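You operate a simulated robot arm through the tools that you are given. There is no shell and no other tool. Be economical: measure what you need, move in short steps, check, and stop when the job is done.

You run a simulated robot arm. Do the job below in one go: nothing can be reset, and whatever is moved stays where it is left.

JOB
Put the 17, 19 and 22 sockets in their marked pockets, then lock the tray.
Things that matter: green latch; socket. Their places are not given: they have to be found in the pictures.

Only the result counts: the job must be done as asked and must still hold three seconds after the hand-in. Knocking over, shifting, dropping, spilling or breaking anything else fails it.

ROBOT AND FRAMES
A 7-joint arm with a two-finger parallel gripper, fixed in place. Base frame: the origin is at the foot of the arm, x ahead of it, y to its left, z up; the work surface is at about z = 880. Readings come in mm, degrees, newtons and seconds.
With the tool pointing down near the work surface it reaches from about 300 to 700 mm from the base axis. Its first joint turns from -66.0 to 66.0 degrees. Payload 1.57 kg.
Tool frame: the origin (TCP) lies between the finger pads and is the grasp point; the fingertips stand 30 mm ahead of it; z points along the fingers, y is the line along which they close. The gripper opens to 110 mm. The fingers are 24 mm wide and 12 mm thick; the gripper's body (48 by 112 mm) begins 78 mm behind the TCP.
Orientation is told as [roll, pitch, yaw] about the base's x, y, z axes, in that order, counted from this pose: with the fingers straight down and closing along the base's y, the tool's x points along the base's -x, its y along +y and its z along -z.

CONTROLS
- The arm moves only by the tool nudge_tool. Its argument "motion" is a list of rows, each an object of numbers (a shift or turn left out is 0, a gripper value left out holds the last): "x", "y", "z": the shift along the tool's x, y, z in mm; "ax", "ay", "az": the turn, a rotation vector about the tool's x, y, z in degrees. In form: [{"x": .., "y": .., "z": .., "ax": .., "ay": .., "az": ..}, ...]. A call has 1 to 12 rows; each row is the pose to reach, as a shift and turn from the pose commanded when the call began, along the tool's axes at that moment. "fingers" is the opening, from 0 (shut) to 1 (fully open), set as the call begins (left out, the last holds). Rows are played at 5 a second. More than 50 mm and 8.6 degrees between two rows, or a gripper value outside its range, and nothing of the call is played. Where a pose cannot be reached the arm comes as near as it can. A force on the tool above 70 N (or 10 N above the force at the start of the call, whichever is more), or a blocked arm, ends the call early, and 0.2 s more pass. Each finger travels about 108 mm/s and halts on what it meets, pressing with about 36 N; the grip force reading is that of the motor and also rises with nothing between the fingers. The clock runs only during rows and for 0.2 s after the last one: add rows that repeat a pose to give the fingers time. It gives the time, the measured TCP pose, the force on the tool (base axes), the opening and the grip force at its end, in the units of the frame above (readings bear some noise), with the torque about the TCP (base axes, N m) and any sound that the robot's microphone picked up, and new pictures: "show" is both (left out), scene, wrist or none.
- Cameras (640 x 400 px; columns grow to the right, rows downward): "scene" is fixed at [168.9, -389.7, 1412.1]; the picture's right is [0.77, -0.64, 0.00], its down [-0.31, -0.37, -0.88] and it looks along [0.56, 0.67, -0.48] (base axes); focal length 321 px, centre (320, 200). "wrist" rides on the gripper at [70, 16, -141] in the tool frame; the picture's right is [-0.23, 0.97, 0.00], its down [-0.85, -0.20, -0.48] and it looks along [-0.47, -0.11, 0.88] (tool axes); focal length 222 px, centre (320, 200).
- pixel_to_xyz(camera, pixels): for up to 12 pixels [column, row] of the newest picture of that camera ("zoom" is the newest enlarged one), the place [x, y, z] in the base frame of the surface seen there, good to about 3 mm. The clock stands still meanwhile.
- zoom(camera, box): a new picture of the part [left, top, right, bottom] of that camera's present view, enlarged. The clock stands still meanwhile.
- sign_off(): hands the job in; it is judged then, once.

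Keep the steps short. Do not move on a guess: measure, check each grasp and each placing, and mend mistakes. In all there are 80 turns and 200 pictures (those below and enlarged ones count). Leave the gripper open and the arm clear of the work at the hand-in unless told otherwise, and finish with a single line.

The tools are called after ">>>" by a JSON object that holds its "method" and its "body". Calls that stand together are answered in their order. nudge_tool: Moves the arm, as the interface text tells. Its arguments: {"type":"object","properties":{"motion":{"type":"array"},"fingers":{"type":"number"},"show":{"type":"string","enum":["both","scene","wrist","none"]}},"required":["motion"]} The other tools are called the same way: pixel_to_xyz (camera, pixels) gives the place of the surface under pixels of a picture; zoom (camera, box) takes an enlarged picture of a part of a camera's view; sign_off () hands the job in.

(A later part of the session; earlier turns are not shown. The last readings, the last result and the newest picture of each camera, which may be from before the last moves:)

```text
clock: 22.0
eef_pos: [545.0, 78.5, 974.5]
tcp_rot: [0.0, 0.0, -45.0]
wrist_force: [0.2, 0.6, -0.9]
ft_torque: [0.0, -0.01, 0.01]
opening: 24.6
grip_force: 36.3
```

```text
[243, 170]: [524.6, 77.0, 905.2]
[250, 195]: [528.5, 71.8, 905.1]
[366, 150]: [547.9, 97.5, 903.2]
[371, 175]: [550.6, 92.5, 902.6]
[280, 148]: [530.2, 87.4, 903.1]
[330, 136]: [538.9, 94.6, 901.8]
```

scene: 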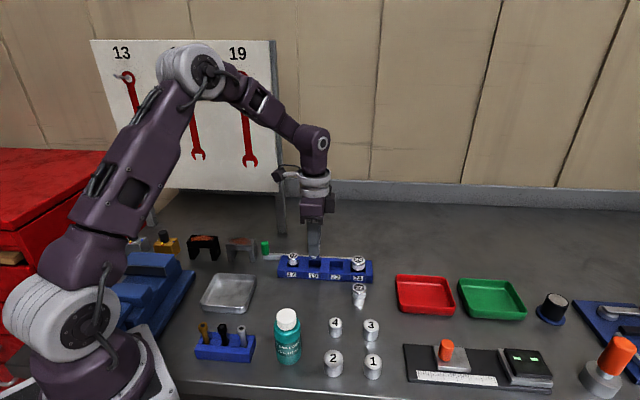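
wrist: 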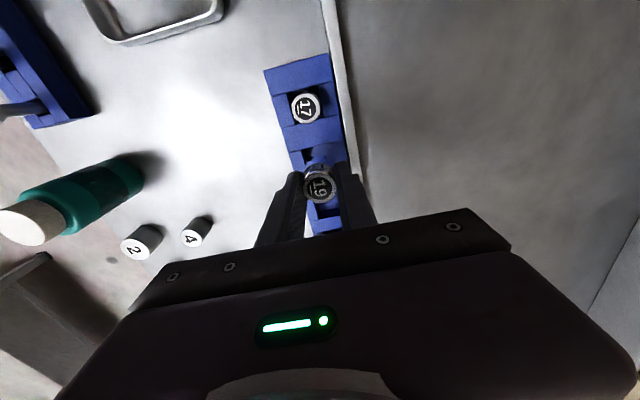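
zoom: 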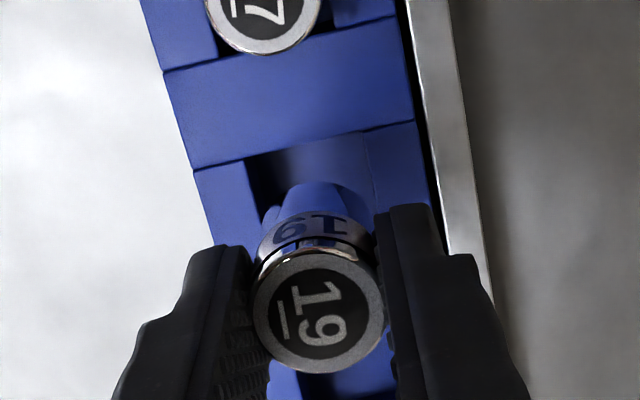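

This agrees within about 1 mm. I lower 39 mm with a -0.8 mm y trim.

>>> {"method": "nudge_tool", "body": {"motion": [{"y": -0.8, "z": 12}, {"y": -0.8, "z": 22}, {"y": -0.8, "z": 30}, {"y": -0.8, "z": 35}, {"y": -0.8, "z": 38.5}, {"y": -0.8, "z": 38.5}], "show": "wrist"}}

>>> {"method": "zoom", "body": {"camera": "wrist", "box": [240, 110, 400, 210]}}

>>> {"method": "zoom", "body": {"camera": "scene", "box": [250, 220, 378, 300]}}

```text
clock: 23.4
eef_pos: [545.4, 77.9, 936.1]
tcp_rot: [0.0, 0.0, -45.0]
wrist_force: [0.7, 0.0, -0.3]
ft_torque: [-0.01, -0.01, 0.0]
opening: 24.8
grip_force: 35.6
```

wrist: 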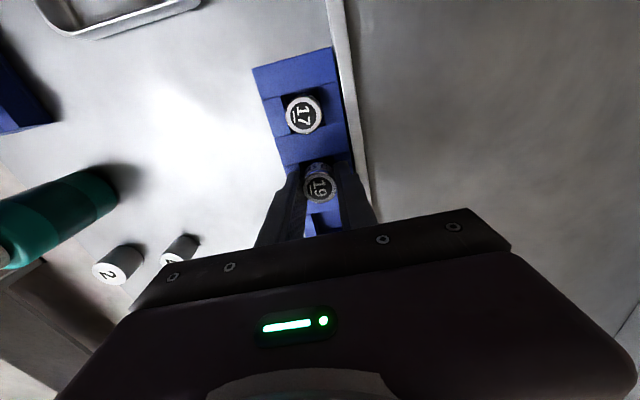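

```text
4.00 times, centred on (320, 160) of wrist
```

zoom: 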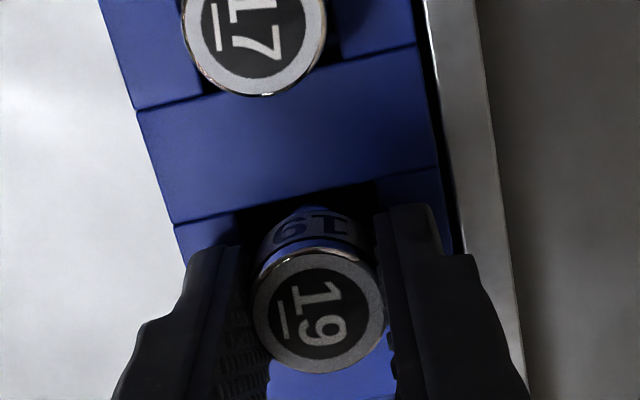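

```text
5.00 times, centred on (314, 260) of scene
```

zoom: 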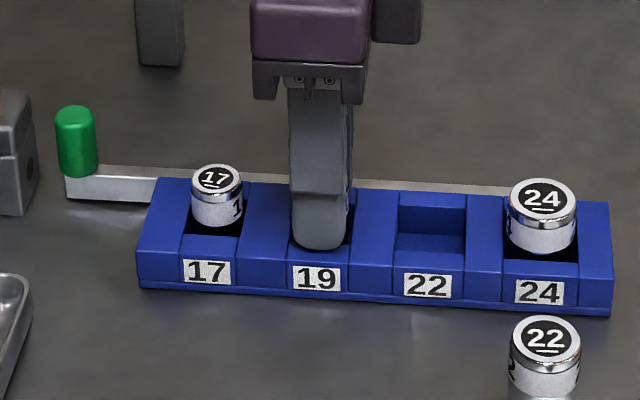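

19 is inside the pocket with no force. I release it and rise.

>>> {"method": "nudge_tool", "body": {"motion": [{"z": 0}, {"z": 0}, {"z": 0}], "fingers": 0.38, "show": "none"}}

>>> {"method": "nudge_tool", "body": {"motion": [{"z": -20}, {"z": -45}, {"z": -75}, {"z": -75}], "show": "wrist"}}

>>> {"method": "zoom", "body": {"camera": "scene", "box": [250, 220, 378, 300]}}

>>> {"method": "pixel_to_xyz", "body": {"camera": "zoom", "pixels": [[330, 190], [219, 180], [545, 337]]}}

```text
clock: 24.2
eef_pos: [544.1, 78.2, 935.9]
tcp_rot: [0.0, 0.0, -45.0]
wrist_force: [0.6, -0.3, 0.1]
ft_torque: [0.0, -0.05, 0.03]
opening: 41.7
grip_force: 0.0
```

```text
clock: 25.2
eef_pos: [545.0, 78.3, 1012.2]
tcp_rot: [0.0, 0.0, -45.0]
wrist_force: [-0.8, -0.2, 0.2]
ft_torque: [0.03, 0.01, 0.0]
opening: 41.8
grip_force: 0.1
```

wrist: 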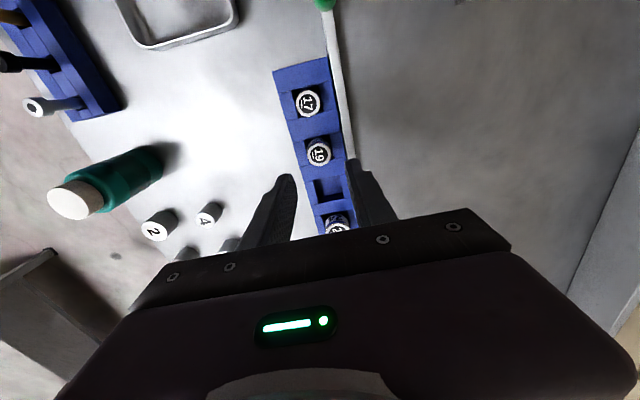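

```text
5.00 times, centred on (314, 260) of scene
```

zoom: 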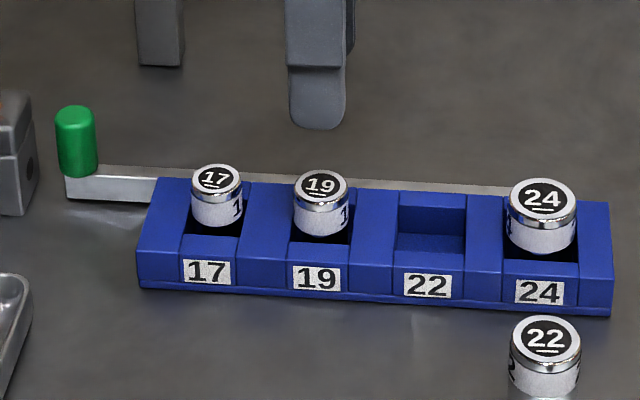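

```text
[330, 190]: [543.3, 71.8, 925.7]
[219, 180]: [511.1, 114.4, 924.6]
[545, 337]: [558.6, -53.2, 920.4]
```

19 is seated. Next I go above socket 22 at about (559.5,-54.5).

>>> {"method": "nudge_tool", "body": {"motion": [{"x": -26, "y": -21}, {"x": -52, "y": -42}, {"x": -78, "y": -63}, {"x": -104.3, "y": -83.4}, {"x": -104.3, "y": -83.4, "z": 25}, {"x": -104.3, "y": -83.4, "z": 48}, {"x": -104.3, "y": -83.4, "z": 48}], "fingers": 0.46, "show": "wrist"}}

>>> {"method": "zoom", "body": {"camera": "wrist", "box": [240, 120, 400, 220]}}

>>> {"method": "pixel_to_xyz", "body": {"camera": "zoom", "pixels": [[310, 210]]}}

```text
clock: 26.8
eef_pos: [558.5, -54.3, 963.6]
tcp_rot: [0.0, 0.1, -45.0]
wrist_force: [-0.7, 0.5, -0.3]
ft_torque: [-0.03, 0.0, -0.01]
opening: 50.7
grip_force: 0.1
```

wrist: 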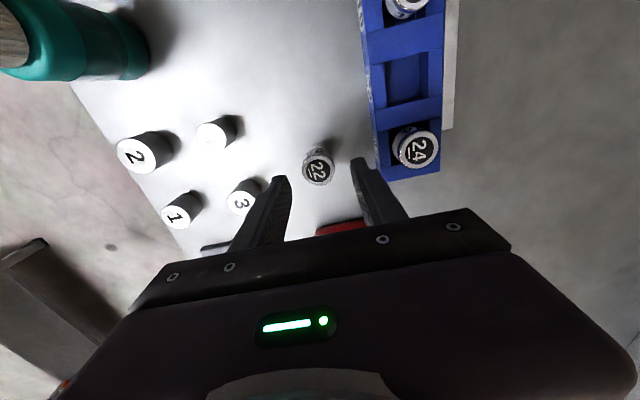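

```text
4.00 times, centred on (320, 170) of wrist
```

zoom: 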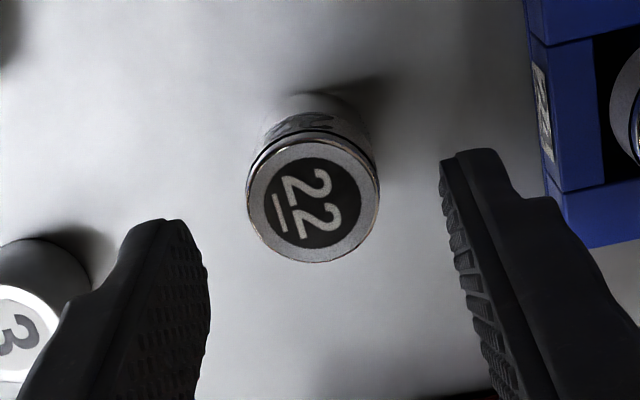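

```text
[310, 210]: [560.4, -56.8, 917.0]
```

Socket 22 is about 1.5 mm toward tool -x. I check that weight 3 (238,203) is clear of the left finger.

>>> {"method": "pixel_to_xyz", "body": {"camera": "wrist", "pixels": [[240, 203], [250, 202]]}}

```text
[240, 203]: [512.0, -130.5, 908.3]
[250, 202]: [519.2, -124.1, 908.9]
```

Weight 3 is about 75 mm away, so it is clear. I lower to TCP z≈925, close and lift.

>>> {"method": "nudge_tool", "body": {"motion": [{"x": -1.3, "z": 20}, {"x": -1.3, "z": 39}, {"x": -1.3, "z": 39}], "show": "none"}}

>>> {"method": "nudge_tool", "body": {"motion": [{"z": 0}, {"z": 0}, {"z": 0}, {"z": 0}], "fingers": 0, "show": "none"}}

>>> {"method": "nudge_tool", "body": {"motion": [{"z": -3}, {"z": -6}, {"z": -25}, {"z": -50}, {"z": -50}], "show": "wrist"}}

>>> {"method": "zoom", "body": {"camera": "wrist", "box": [240, 130, 400, 230]}}

>>> {"method": "pixel_to_xyz", "body": {"camera": "zoom", "pixels": [[320, 237], [300, 280], [340, 285], [300, 210], [345, 215]]}}

```text
clock: 27.6
eef_pos: [559.3, -56.7, 924.3]
tcp_rot: [0.0, 0.1, -45.0]
wrist_force: [0.2, 0.4, -0.5]
ft_torque: [0.01, 0.03, 0.01]
opening: 50.7
grip_force: 0.1
```

```text
clock: 28.6
eef_pos: [558.8, -56.7, 924.9]
tcp_rot: [0.0, 0.1, -45.0]
wrist_force: [0.2, 0.7, 0.2]
ft_torque: [-0.02, 0.01, 0.02]
opening: 28.3
grip_force: 36.1
```

```text
clock: 29.8
eef_pos: [560.1, -54.6, 974.5]
tcp_rot: [0.0, 0.0, -45.0]
wrist_force: [-0.2, 0.0, -1.1]
ft_torque: [0.0, 0.02, -0.02]
opening: 28.5
grip_force: 35.8
```

wrist: 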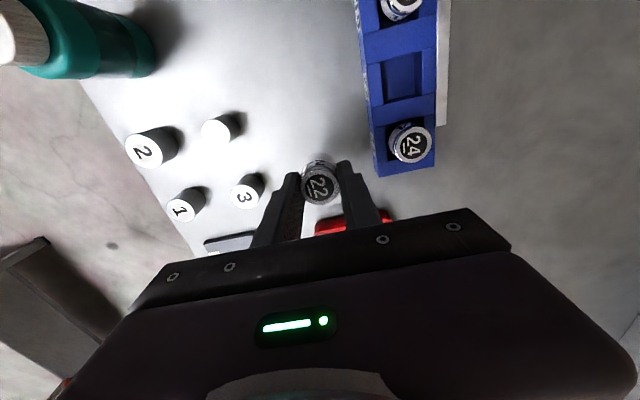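

```text
4.00 times, centred on (320, 180) of wrist
```

zoom: 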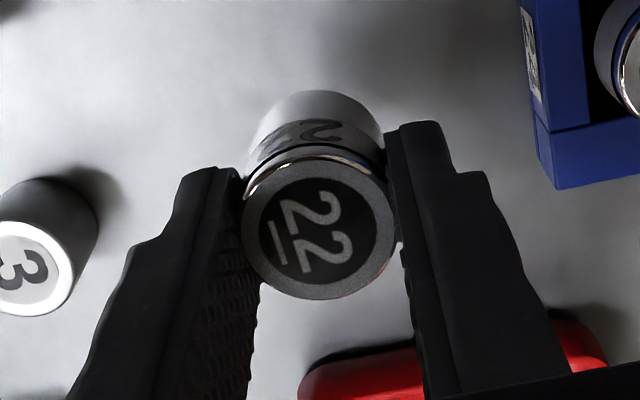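

```text
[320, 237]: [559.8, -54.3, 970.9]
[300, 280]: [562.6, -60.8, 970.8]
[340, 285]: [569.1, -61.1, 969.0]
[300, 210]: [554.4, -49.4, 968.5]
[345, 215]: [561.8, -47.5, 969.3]
```

22 is held, offset about 1.8 mm toward tool +x. I carry it above pocket 22 at (580.3,43).

>>> {"method": "nudge_tool", "body": {"motion": [{"x": 18, "y": 28}, {"x": 36, "y": 56}, {"x": 53.1, "y": 84.3}, {"x": 53.1, "y": 84.3}, {"x": 53.1, "y": 84.3}], "show": "wrist"}}

>>> {"method": "zoom", "body": {"camera": "scene", "box": [250, 220, 378, 300]}}

>>> {"method": "pixel_to_xyz", "body": {"camera": "zoom", "pixels": [[395, 245], [467, 248], [402, 192], [467, 194], [409, 235]]}}

>>> {"method": "zoom", "body": {"camera": "wrist", "box": [240, 110, 400, 210]}}

>>> {"method": "pixel_to_xyz", "body": {"camera": "zoom", "pixels": [[319, 305], [250, 305], [386, 295], [320, 240], [316, 370]]}}

```text
clock: 31.0
eef_pos: [582.4, 42.1, 974.5]
tcp_rot: [0.0, 0.0, -45.1]
wrist_force: [-0.1, -0.5, -1.0]
ft_torque: [0.0, 0.01, -0.02]
opening: 28.7
grip_force: 35.4
```

wrist: 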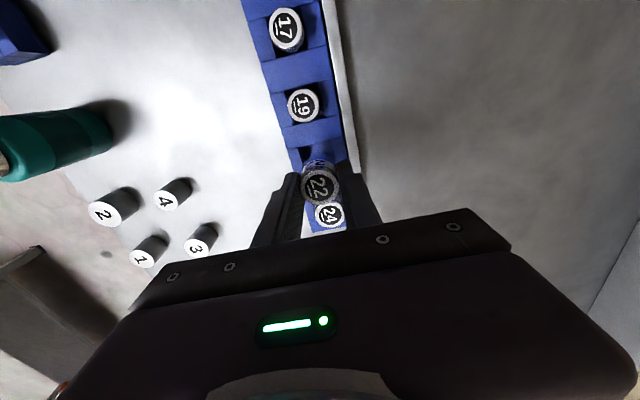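

```text
5.00 times, centred on (314, 260) of scene
```

zoom: 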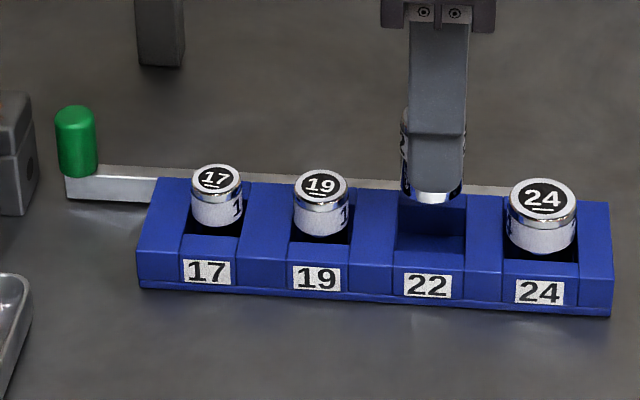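

```text
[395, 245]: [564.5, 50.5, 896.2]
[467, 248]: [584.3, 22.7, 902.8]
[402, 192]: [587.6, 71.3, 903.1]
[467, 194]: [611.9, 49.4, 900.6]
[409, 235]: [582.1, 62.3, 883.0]
```

```text
4.00 times, centred on (320, 160) of wrist
```

zoom: 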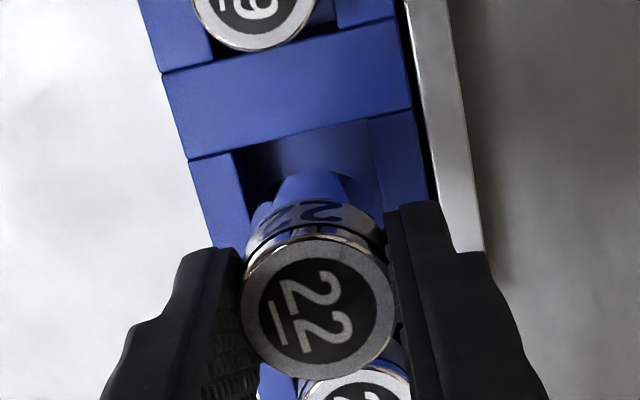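

```text
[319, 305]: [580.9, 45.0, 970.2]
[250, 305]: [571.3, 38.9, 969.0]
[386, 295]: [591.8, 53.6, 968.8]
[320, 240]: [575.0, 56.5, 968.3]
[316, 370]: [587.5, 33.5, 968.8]
```

I check the rim of pocket 22 from the same picture.

>>> {"method": "pixel_to_xyz", "body": {"camera": "zoom", "pixels": [[233, 165], [241, 195], [371, 135], [380, 180], [280, 138], [340, 123]]}}

```text
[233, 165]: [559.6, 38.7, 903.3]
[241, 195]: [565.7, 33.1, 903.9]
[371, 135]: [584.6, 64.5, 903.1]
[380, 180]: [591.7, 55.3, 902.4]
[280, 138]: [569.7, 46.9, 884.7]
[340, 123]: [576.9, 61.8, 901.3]
```

The rim centre is about n -1.5 and u +1.5 mm from the socket. I trim by those amounts and lower.

>>> {"method": "nudge_tool", "body": {"motion": [{"x": -1.5, "y": -1.3, "z": 12}, {"x": -1.5, "y": -1.3, "z": 22}, {"x": -1.5, "y": -1.3, "z": 30}, {"x": -1.5, "y": -1.3, "z": 35}, {"x": -1.5, "y": -1.3, "z": 38.5}, {"x": -1.5, "y": -1.3, "z": 38.5}], "show": "wrist"}}

>>> {"method": "zoom", "body": {"camera": "wrist", "box": [240, 110, 400, 210]}}

>>> {"method": "zoom", "body": {"camera": "scene", "box": [250, 220, 378, 300]}}

```text
clock: 32.4
eef_pos: [583.4, 40.1, 935.0]
tcp_rot: [0.1, 0.0, -44.9]
wrist_force: [-0.1, 0.0, -1.5]
ft_torque: [-0.02, 0.03, 0.0]
opening: 28.7
grip_force: 36.4
```

wrist: 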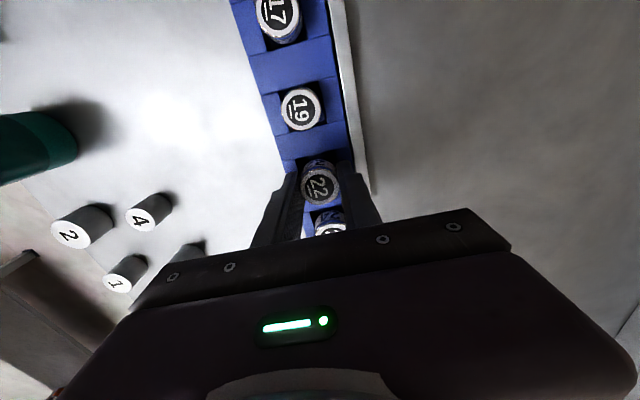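

```text
4.00 times, centred on (320, 160) of wrist
```

zoom: 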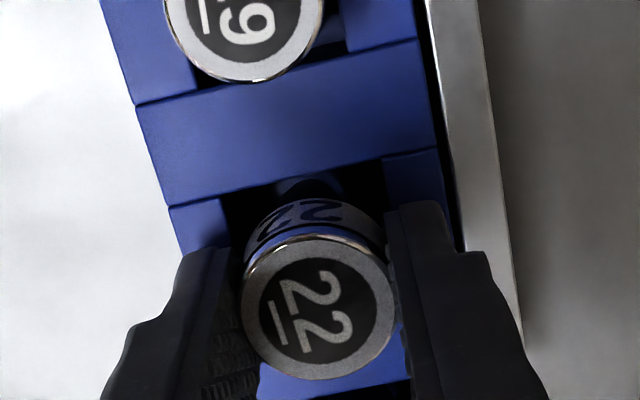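

```text
5.00 times, centred on (314, 260) of scene
```

zoom: 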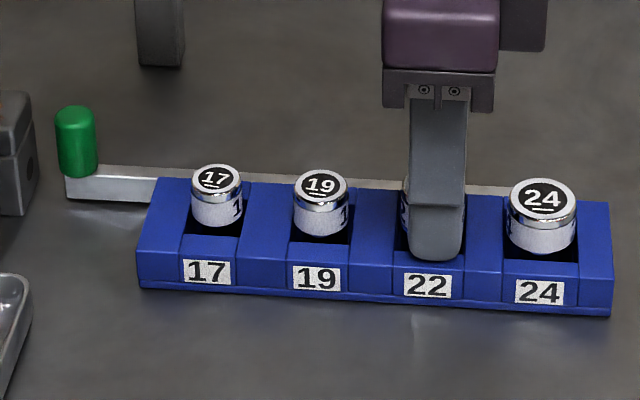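

It is in the pocket with no side force. I release and rise.

>>> {"method": "nudge_tool", "body": {"motion": [{"z": 0}, {"z": 0}, {"z": 0}], "fingers": 0.42, "show": "none"}}

>>> {"method": "nudge_tool", "body": {"motion": [{"z": -20}, {"z": -45}, {"z": -80}, {"z": -120}, {"z": -120}], "show": "wrist"}}

>>> {"method": "zoom", "body": {"camera": "scene", "box": [250, 220, 378, 300]}}

>>> {"method": "pixel_to_xyz", "body": {"camera": "zoom", "pixels": [[432, 190], [330, 180], [75, 112], [62, 140], [96, 140], [85, 165], [110, 170], [70, 180], [70, 197], [505, 190]]}}

```text
clock: 33.2
eef_pos: [582.7, 39.4, 936.8]
tcp_rot: [0.0, 0.0, -45.0]
wrist_force: [0.5, -0.7, -0.2]
ft_torque: [0.03, 0.05, 0.01]
opening: 46.3
grip_force: 0.1
```

```text
clock: 34.4
eef_pos: [583.7, 39.3, 1057.5]
tcp_rot: [0.1, 0.1, -45.0]
wrist_force: [-0.1, -0.3, 0.2]
ft_torque: [0.0, -0.01, 0.0]
opening: 46.0
grip_force: 0.0
```

wrist: 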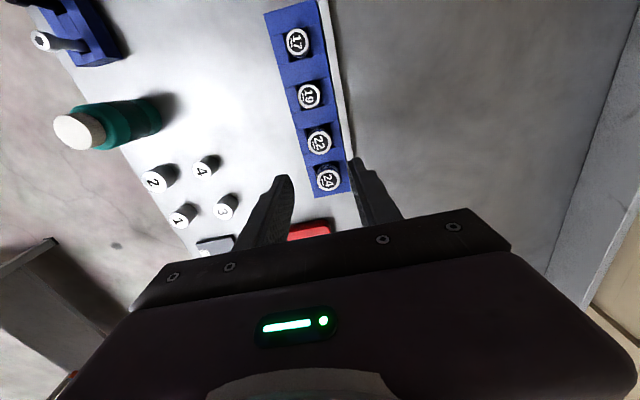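

```text
5.00 times, centred on (314, 260) of scene
```

zoom: 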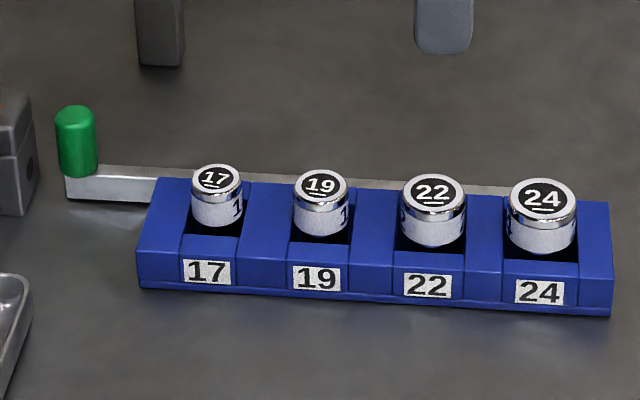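

```text
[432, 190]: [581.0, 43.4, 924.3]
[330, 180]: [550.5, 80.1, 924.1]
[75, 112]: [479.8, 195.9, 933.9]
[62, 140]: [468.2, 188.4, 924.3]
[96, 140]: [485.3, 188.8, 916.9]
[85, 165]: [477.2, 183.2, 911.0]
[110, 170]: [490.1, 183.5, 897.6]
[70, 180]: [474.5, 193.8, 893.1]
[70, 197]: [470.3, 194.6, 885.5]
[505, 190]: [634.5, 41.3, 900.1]
```

All four sockets sit at z≈924. Now the latch: I look at the bar's ends to understand how it moves.

>>> {"method": "zoom", "body": {"camera": "wrist", "box": [280, 0, 440, 100]}}

>>> {"method": "zoom", "body": {"camera": "wrist", "box": [280, 100, 440, 200]}}

>>> {"method": "zoom", "body": {"camera": "scene", "box": [330, 235, 394, 275]}}

>>> {"method": "zoom", "body": {"camera": "scene", "box": [240, 230, 304, 270]}}

```text
4.00 times, centred on (360, 50) of wrist
```

zoom: 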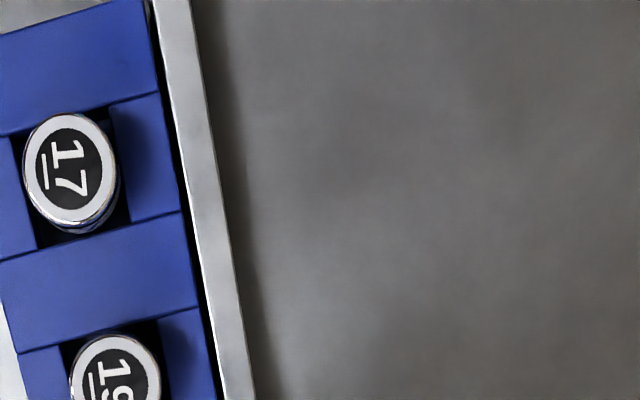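

```text
4.00 times, centred on (360, 150) of wrist
```

zoom: 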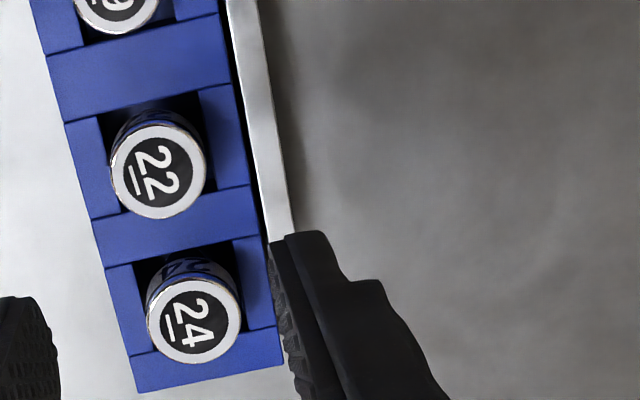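

```text
10.00 times, centred on (362, 255) of scene
```

zoom: 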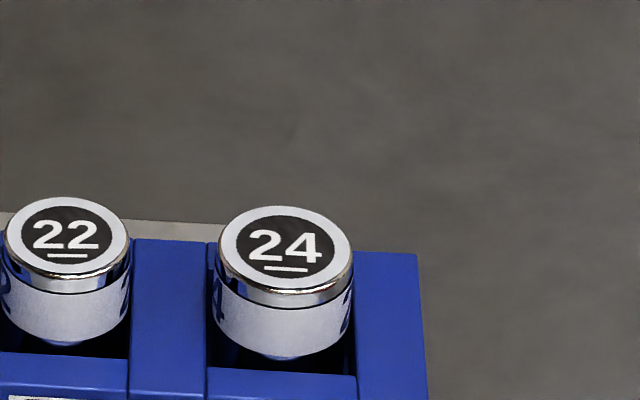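

```text
10.00 times, centred on (272, 250) of scene
```

zoom: 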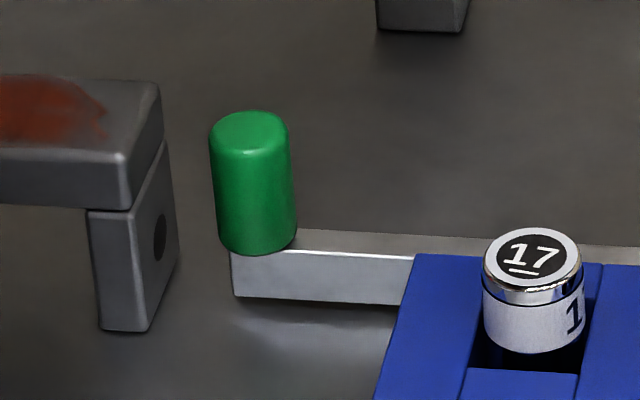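

The bar's right end stops about 40 mm short of the tray's right end, and the knob stands about 45 mm left of the tray. This looks like a sliding bolt pulled open to the left. I go above the knob at about (479,191) to measure it and the grey block beside it.

>>> {"method": "nudge_tool", "body": {"motion": [{"x": 40, "y": 8}, {"x": 85, "y": 16}, {"x": 130, "y": 25}, {"x": 170, "y": 33.4}, {"x": 170, "y": 33.4}]}}

>>> {"method": "zoom", "body": {"camera": "wrist", "box": [240, 70, 432, 190]}}

```text
clock: 35.6
eef_pos: [483.8, 182.0, 1056.8]
tcp_rot: [-0.1, 0.0, -45.0]
wrist_force: [-0.1, 0.0, -0.5]
ft_torque: [0.0, 0.04, -0.02]
opening: 46.1
grip_force: 0.1
```

scene: 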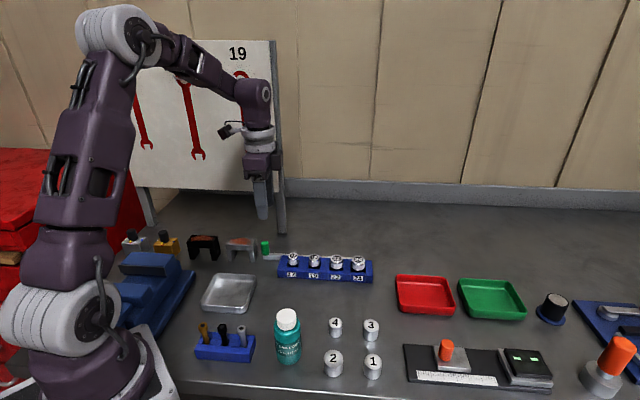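
wrist: 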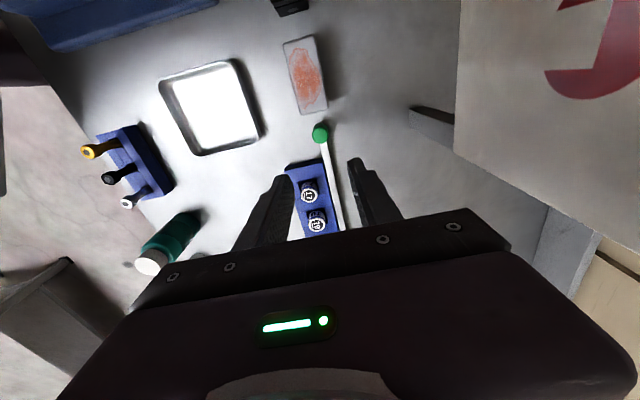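

```text
3.33 times, centred on (336, 130) of wrist
```

zoom: 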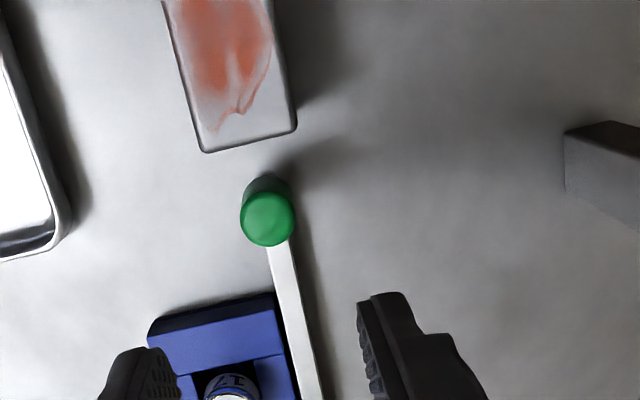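

>>> {"method": "pixel_to_xyz", "body": {"camera": "zoom", "pixels": [[268, 220], [244, 222], [292, 217], [267, 242], [267, 198], [206, 150], [295, 128], [270, 255], [288, 252], [307, 390], [270, 297], [155, 345]]}}

```text
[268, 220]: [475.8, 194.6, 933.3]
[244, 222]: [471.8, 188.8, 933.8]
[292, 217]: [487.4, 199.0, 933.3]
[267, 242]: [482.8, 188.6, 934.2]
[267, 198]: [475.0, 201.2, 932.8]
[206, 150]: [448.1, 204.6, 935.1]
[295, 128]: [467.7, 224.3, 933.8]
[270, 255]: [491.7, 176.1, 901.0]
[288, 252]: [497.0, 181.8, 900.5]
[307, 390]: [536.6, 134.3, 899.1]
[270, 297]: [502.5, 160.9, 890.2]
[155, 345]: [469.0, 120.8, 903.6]
```

Knob centre is about (479,194.3), its top at z 934 and diameter ~17. The grey block ends about 29 mm before it, which leaves room for the fingers. I move over the knob and go partway down.

>>> {"method": "nudge_tool", "body": {"motion": [{"x": 12.1, "y": 5.3, "z": 20}, {"x": 12.1, "y": 5.3, "z": 50}, {"x": 12.1, "y": 5.3, "z": 82}, {"x": 12.1, "y": 5.3, "z": 82}], "show": "wrist"}}

>>> {"method": "zoom", "body": {"camera": "wrist", "box": [240, 110, 400, 210]}}

>>> {"method": "pixel_to_xyz", "body": {"camera": "zoom", "pixels": [[315, 220]]}}

```text
clock: 36.6
eef_pos: [479.1, 195.7, 973.4]
tcp_rot: [-0.1, 0.1, -44.9]
wrist_force: [-0.3, 0.4, 0.3]
ft_torque: [0.03, 0.02, 0.0]
opening: 46.1
grip_force: 0.0
```

wrist: 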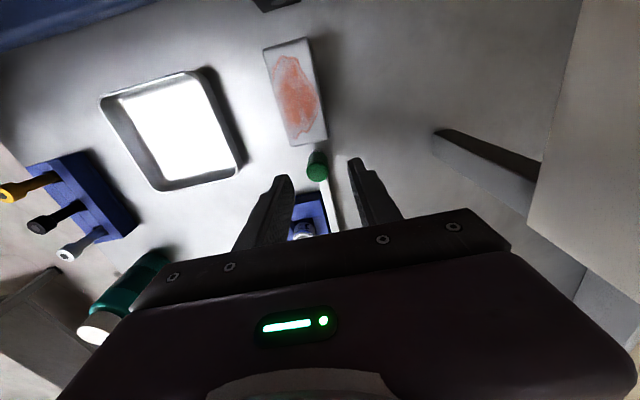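

```text
4.00 times, centred on (320, 160) of wrist
```

zoom: 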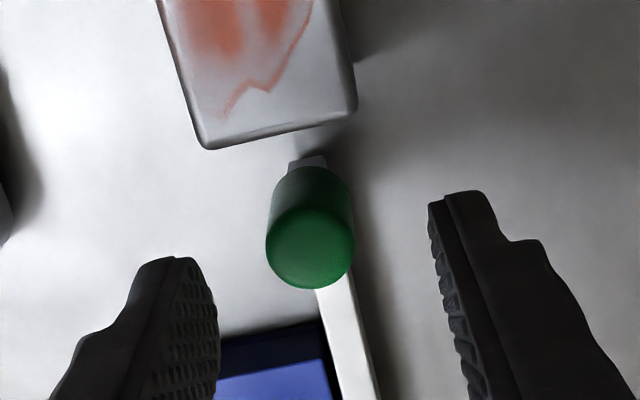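

```text
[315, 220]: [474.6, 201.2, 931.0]
```

It is centred. I lower to TCP z≈937 and close on the knob.

>>> {"method": "nudge_tool", "body": {"motion": [{"z": 18}, {"z": 36}, {"z": 36}], "show": "none"}}

>>> {"method": "nudge_tool", "body": {"motion": [{"z": 0}, {"z": 0}, {"z": 0}, {"z": 0}], "fingers": 0}}

>>> {"method": "zoom", "body": {"camera": "scene", "box": [240, 220, 336, 280]}}

```text
clock: 37.4
eef_pos: [479.9, 195.9, 938.1]
tcp_rot: [0.0, 0.0, -44.9]
wrist_force: [0.1, 0.9, -0.5]
ft_torque: [0.01, 0.0, 0.03]
opening: 46.2
grip_force: 0.2
```

```text
clock: 38.4
eef_pos: [478.0, 193.8, 938.6]
tcp_rot: [-0.3, 0.1, -45.0]
wrist_force: [-21.7, -21.4, -0.7]
ft_torque: [-0.28, -0.2, -0.07]
opening: 19.1
grip_force: 33.4
```

scene: 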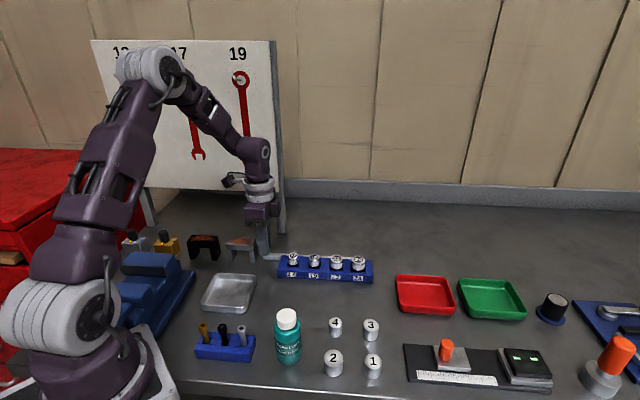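
wrist: 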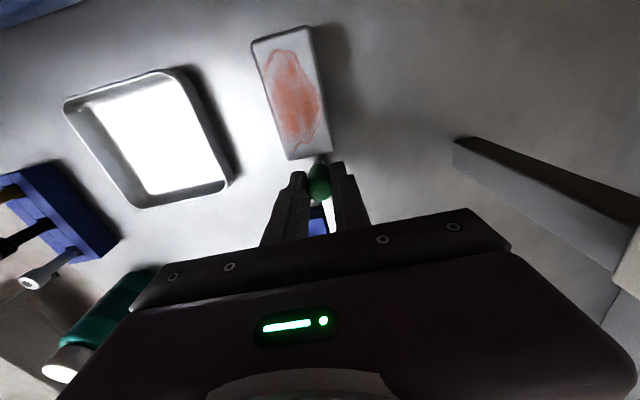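

```text
6.67 times, centred on (288, 250) of scene
```

zoom: 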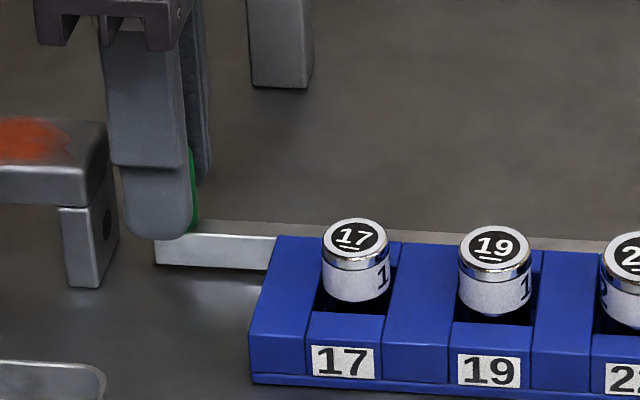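

The knob is held at 19.1 mm. It does not give sideways (30 N), which fits a sliding bar. I relieve the side load with y -1.3 mm and try sliding 6 mm toward tool -x, along the bar toward the tray.

>>> {"method": "nudge_tool", "body": {"motion": [{"y": -1.3}, {"x": -2, "y": -1.3}, {"x": -4, "y": -1.3}, {"x": -6, "y": -1.3}, {"x": -6, "y": -1.3}], "show": "scene"}}

>>> {"method": "zoom", "body": {"camera": "scene", "box": [240, 220, 336, 280]}}

```text
clock: 39.6
eef_pos: [482.9, 190.5, 938.5]
tcp_rot: [-0.3, 0.0, -45.0]
wrist_force: [-18.0, -17.9, -13.6]
ft_torque: [0.21, 0.17, -0.01]
opening: 19.0
grip_force: 33.6
```

scene: 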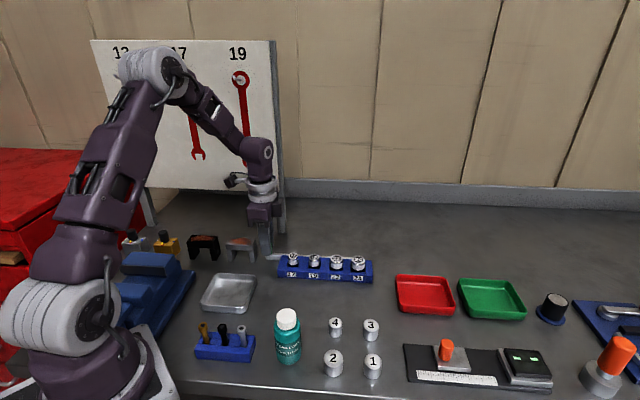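

```text
6.67 times, centred on (288, 250) of scene
```

zoom: 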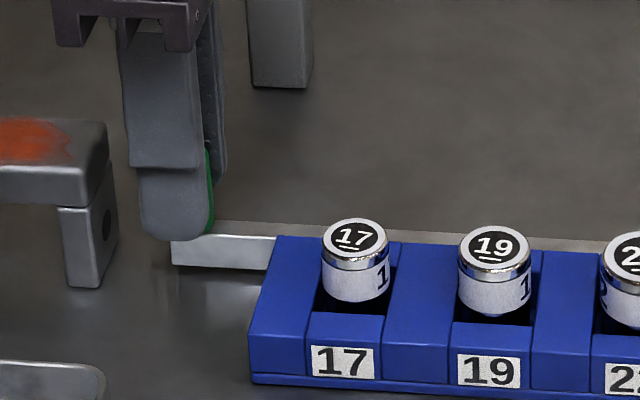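

The bar slides freely: its left end moved from 155 to 171 in the zoom. I relieve side load a bit more and continue.

>>> {"method": "nudge_tool", "body": {"motion": [{"x": -3, "y": -1}, {"x": -6, "y": -1}, {"x": -9, "y": -1}, {"x": -12, "y": -1}, {"x": -15, "y": -1}, {"x": -18, "y": -1}, {"x": -18, "y": -1}], "show": "scene"}}

>>> {"method": "zoom", "body": {"camera": "scene", "box": [260, 220, 388, 300]}}

```text
clock: 41.2
eef_pos: [495.3, 176.0, 938.3]
tcp_rot: [-0.1, -0.1, -45.1]
wrist_force: [-13.3, -14.2, -19.3]
ft_torque: [0.19, 0.09, 0.04]
opening: 19.4
grip_force: 33.5
```

scene: 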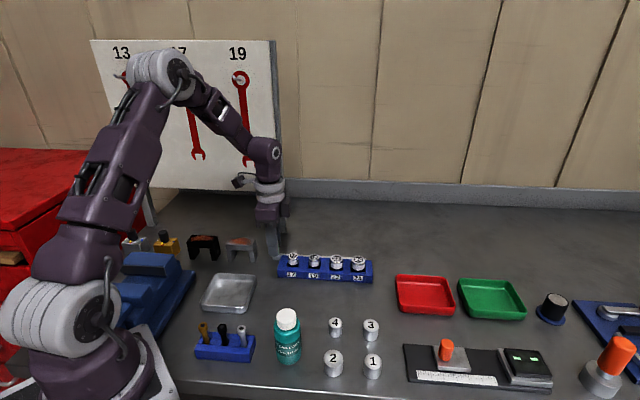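

```text
5.00 times, centred on (324, 260) of scene
```

zoom: 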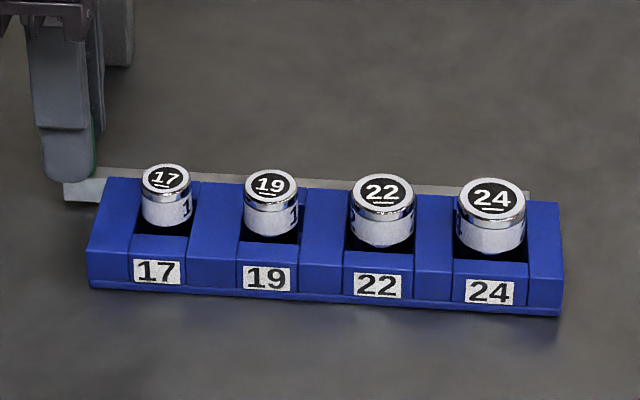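

Slid about 24 mm; the tray has not moved (its corner is still at scene column ~277.5). I continue in small steps and watch the force.

>>> {"method": "nudge_tool", "body": {"motion": [{"x": -2, "y": -0.6}, {"x": -4, "y": -0.6}, {"x": -6, "y": -0.6}, {"x": -8, "y": -0.6}, {"x": -10, "y": -0.6}, {"x": -12, "y": -0.6}, {"x": -12, "y": -0.6}]}}

>>> {"method": "zoom", "body": {"camera": "scene", "box": [260, 220, 388, 300]}}

>>> {"method": "zoom", "body": {"camera": "wrist", "box": [240, 130, 400, 230]}}

```text
clock: 42.8
eef_pos: [503.6, 168.7, 939.0]
tcp_rot: [0.0, -0.1, -45.0]
wrist_force: [-25.3, 8.7, 3.6]
ft_torque: [0.6, 0.37, 0.1]
opening: 19.0
grip_force: 33.3
```

scene: 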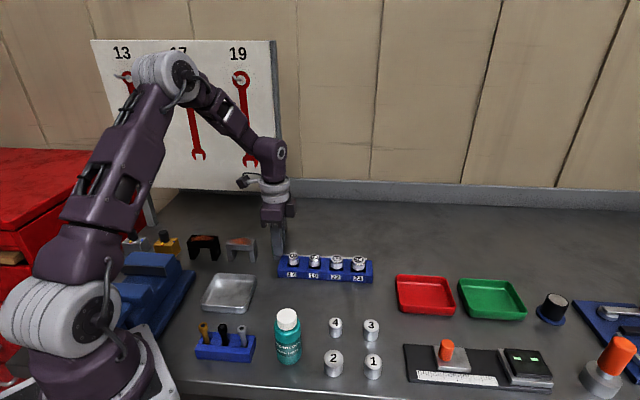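
wrist: 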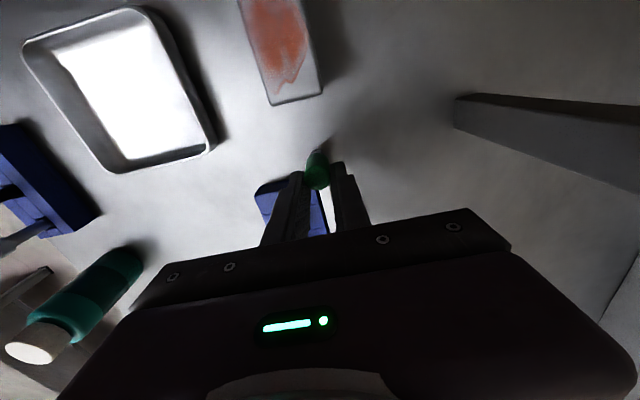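

```text
5.00 times, centred on (324, 260) of scene
```

zoom: 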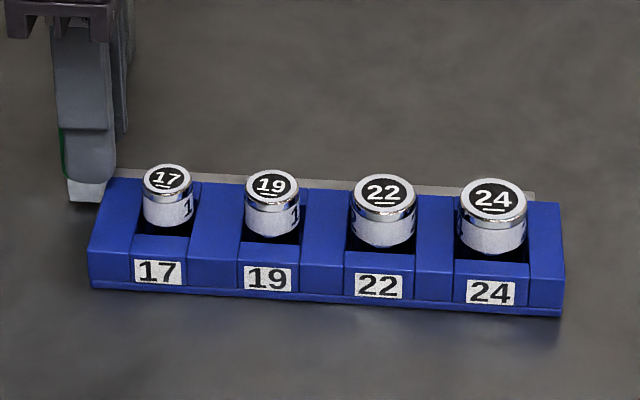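

```text
4.00 times, centred on (320, 180) of wrist
```

zoom: 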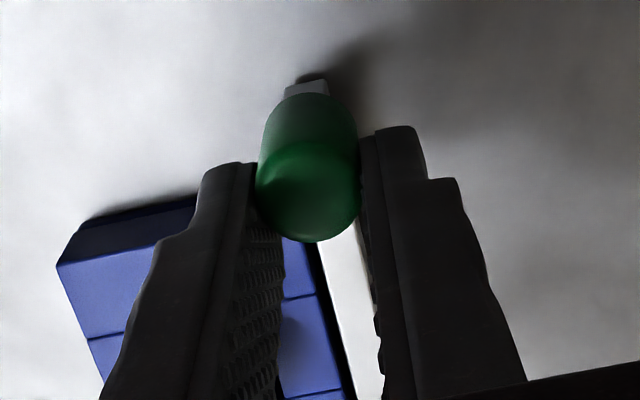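

The force along the bar rose to about 24 N, and the bar moved only ~2-3 mm more while the fingers slipped along the knob. It seems to have reached an end stop. I open the fingers and measure.

>>> {"method": "nudge_tool", "body": {"motion": [{"z": 0}, {"z": 0}, {"z": 0}], "fingers": 0.3, "show": "none"}}

>>> {"method": "nudge_tool", "body": {"motion": [{"z": -25}, {"z": -50}, {"z": -80}, {"z": -80}], "show": "both"}}

>>> {"method": "zoom", "body": {"camera": "scene", "box": [250, 220, 378, 300]}}

>>> {"method": "pixel_to_xyz", "body": {"camera": "zoom", "pixels": [[122, 125], [122, 190], [575, 193], [150, 190], [142, 235], [600, 210]]}}

>>> {"method": "zoom", "body": {"camera": "wrist", "box": [240, 90, 400, 190]}}

```text
clock: 43.6
eef_pos: [503.8, 168.7, 938.6]
tcp_rot: [0.0, 0.1, -45.0]
wrist_force: [0.2, -0.2, 0.4]
ft_torque: [-0.02, 0.02, 0.0]
opening: 33.1
grip_force: 0.1
```

```text
clock: 44.6
eef_pos: [503.6, 168.8, 1018.3]
tcp_rot: [0.0, 0.0, -45.1]
wrist_force: [0.9, 0.0, 0.2]
ft_torque: [0.02, -0.02, -0.02]
opening: 33.0
grip_force: 0.1
```

scene: 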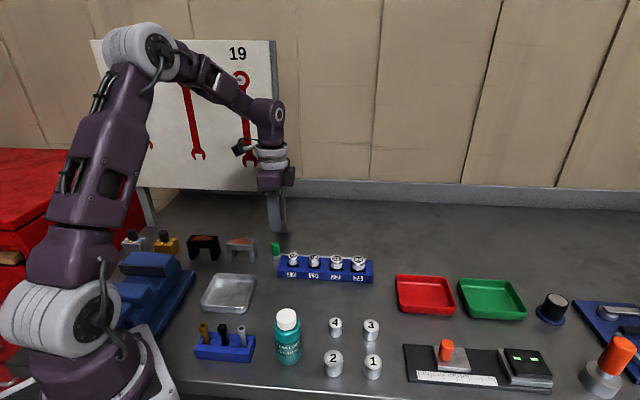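
wrist: 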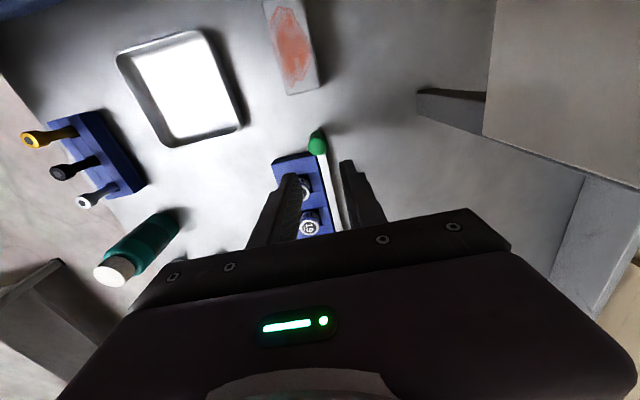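

```text
5.00 times, centred on (314, 260) of scene
```

zoom: 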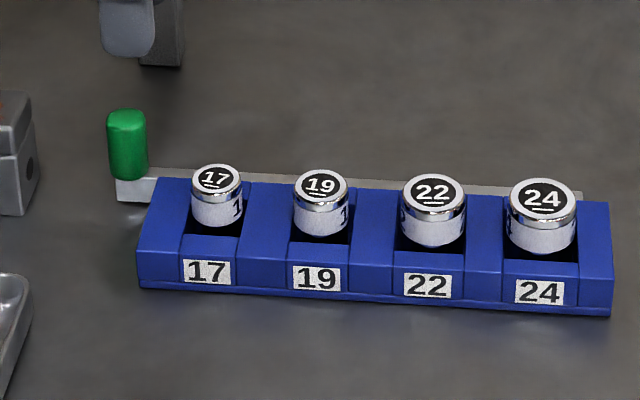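

```text
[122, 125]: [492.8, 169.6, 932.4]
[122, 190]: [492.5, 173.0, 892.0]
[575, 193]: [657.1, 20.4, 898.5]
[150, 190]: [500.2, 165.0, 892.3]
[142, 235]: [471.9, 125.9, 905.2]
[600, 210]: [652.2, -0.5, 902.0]
```

```text
4.00 times, centred on (320, 140) of wrist
```

zoom: 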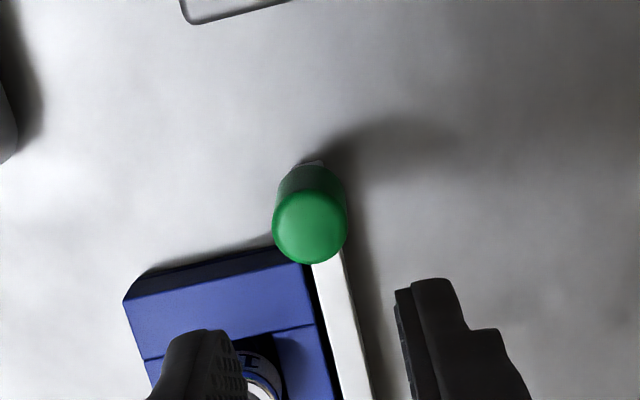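

The tray is exactly where it was; the bar moved from column 65 to 117 in the same zoom. I measure the knob and bar ends now.

>>> {"method": "pixel_to_xyz", "body": {"camera": "zoom", "pixels": [[310, 228], [278, 228], [344, 224], [312, 198], [308, 260], [312, 163]]}}

>>> {"method": "zoom", "body": {"camera": "scene", "box": [330, 240, 394, 280]}}

```text
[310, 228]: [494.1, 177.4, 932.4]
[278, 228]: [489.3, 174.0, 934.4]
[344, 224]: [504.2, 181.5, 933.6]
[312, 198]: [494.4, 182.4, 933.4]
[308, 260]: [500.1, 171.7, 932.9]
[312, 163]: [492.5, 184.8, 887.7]
```

```text
10.00 times, centred on (362, 260) of scene
```

zoom: 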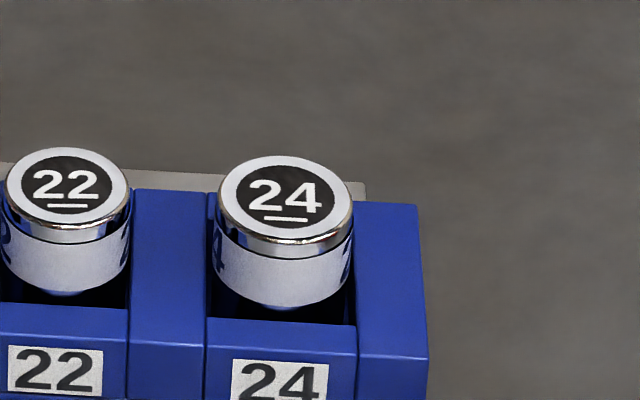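

The knob moved about 25 mm with no resistance and then stopped hard. To be sure it is the end stop and not a detent, I push the knob from behind with closed fingers, in the gap between block and knob, limiting the force. First I close up, move over the gap and lower.

>>> {"method": "nudge_tool", "body": {"motion": [{"z": 0}, {"x": 18}, {"x": 36.5, "y": -0.5}, {"x": 36.5, "y": -0.5}, {"x": 36.5, "y": -0.5}], "fingers": 0, "show": "wrist"}}

>>> {"method": "nudge_tool", "body": {"motion": [{"z": 25}, {"z": 50}, {"z": 70}, {"z": 79}, {"z": 79}]}}

>>> {"method": "zoom", "body": {"camera": "scene", "box": [240, 210, 336, 270]}}

```text
clock: 45.8
eef_pos: [477.2, 192.9, 1018.8]
tcp_rot: [0.1, 0.0, -44.9]
wrist_force: [0.2, 0.6, 0.0]
ft_torque: [-0.01, -0.02, -0.03]
opening: 0.1
grip_force: 21.1
```

wrist: 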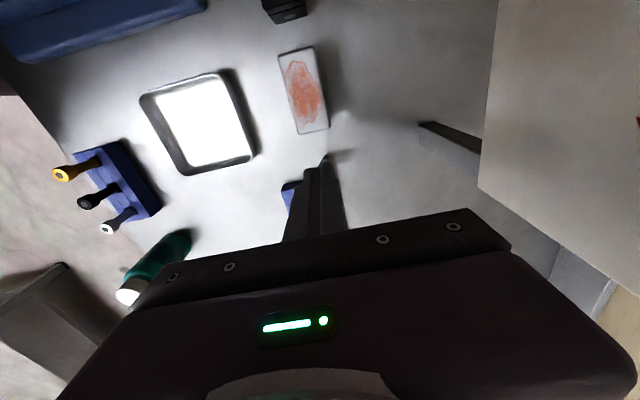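

```text
clock: 47.0
eef_pos: [478.0, 195.0, 938.6]
tcp_rot: [0.0, 0.0, -45.0]
wrist_force: [-0.8, 0.0, 0.3]
ft_torque: [-0.01, -0.02, 0.01]
opening: 0.0
grip_force: 21.1
```

scene: 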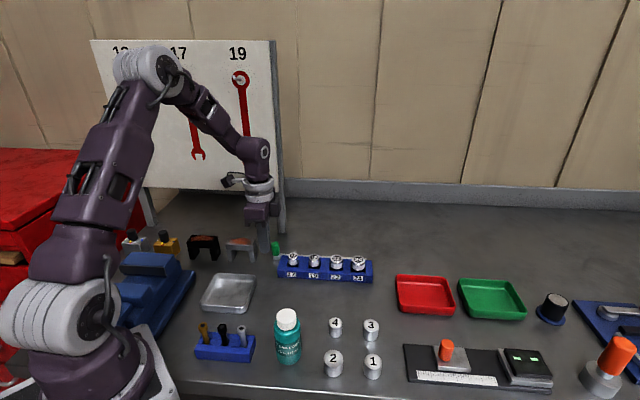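
wrist: 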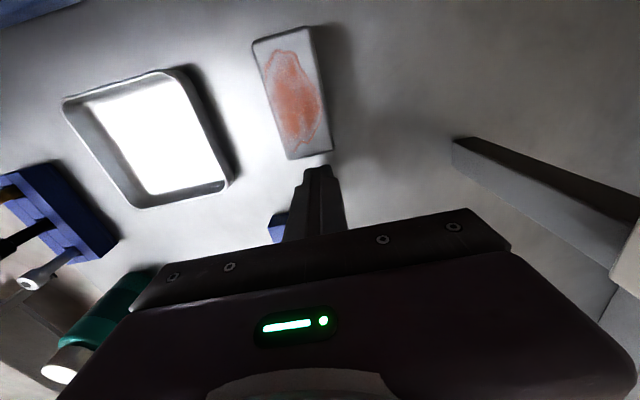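

```text
6.67 times, centred on (288, 240) of scene
```

zoom: 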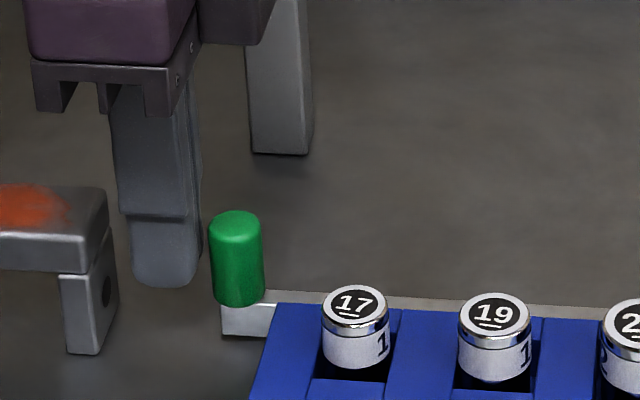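

The fingers stand behind the knob with a gap of about 4-5 mm. I push slowly.

>>> {"method": "nudge_tool", "body": {"motion": [{"x": -2}, {"x": -4}, {"x": -5}, {"x": -6}, {"x": -6}], "show": "scene"}}

>>> {"method": "zoom", "body": {"camera": "scene", "box": [240, 210, 336, 270]}}

```text
clock: 48.2
eef_pos: [480.6, 190.3, 938.2]
tcp_rot: [-0.1, 0.1, -45.0]
wrist_force: [-8.4, 9.6, -2.5]
ft_torque: [0.19, 0.15, 0.02]
opening: 0.1
grip_force: 21.5
```

scene: 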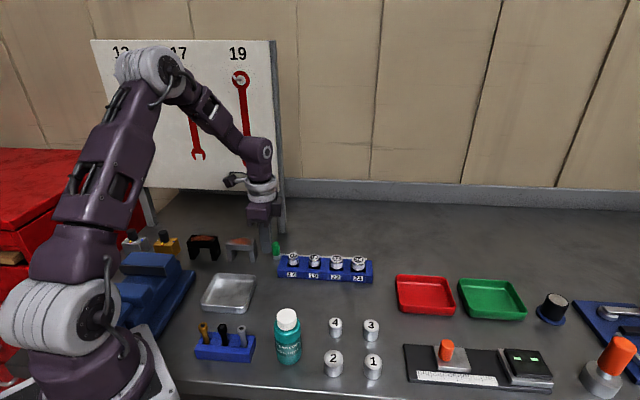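

```text
6.67 times, centred on (288, 240) of scene
```

zoom: 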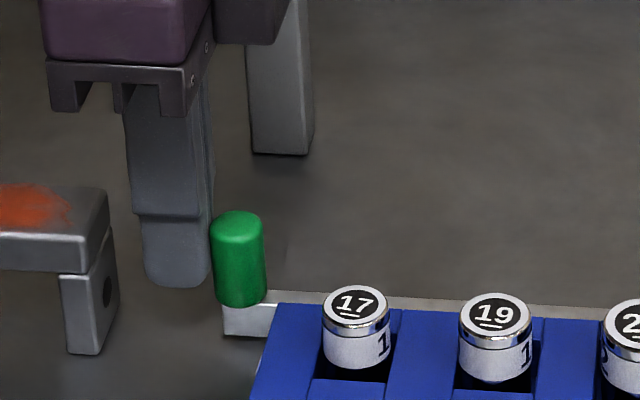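

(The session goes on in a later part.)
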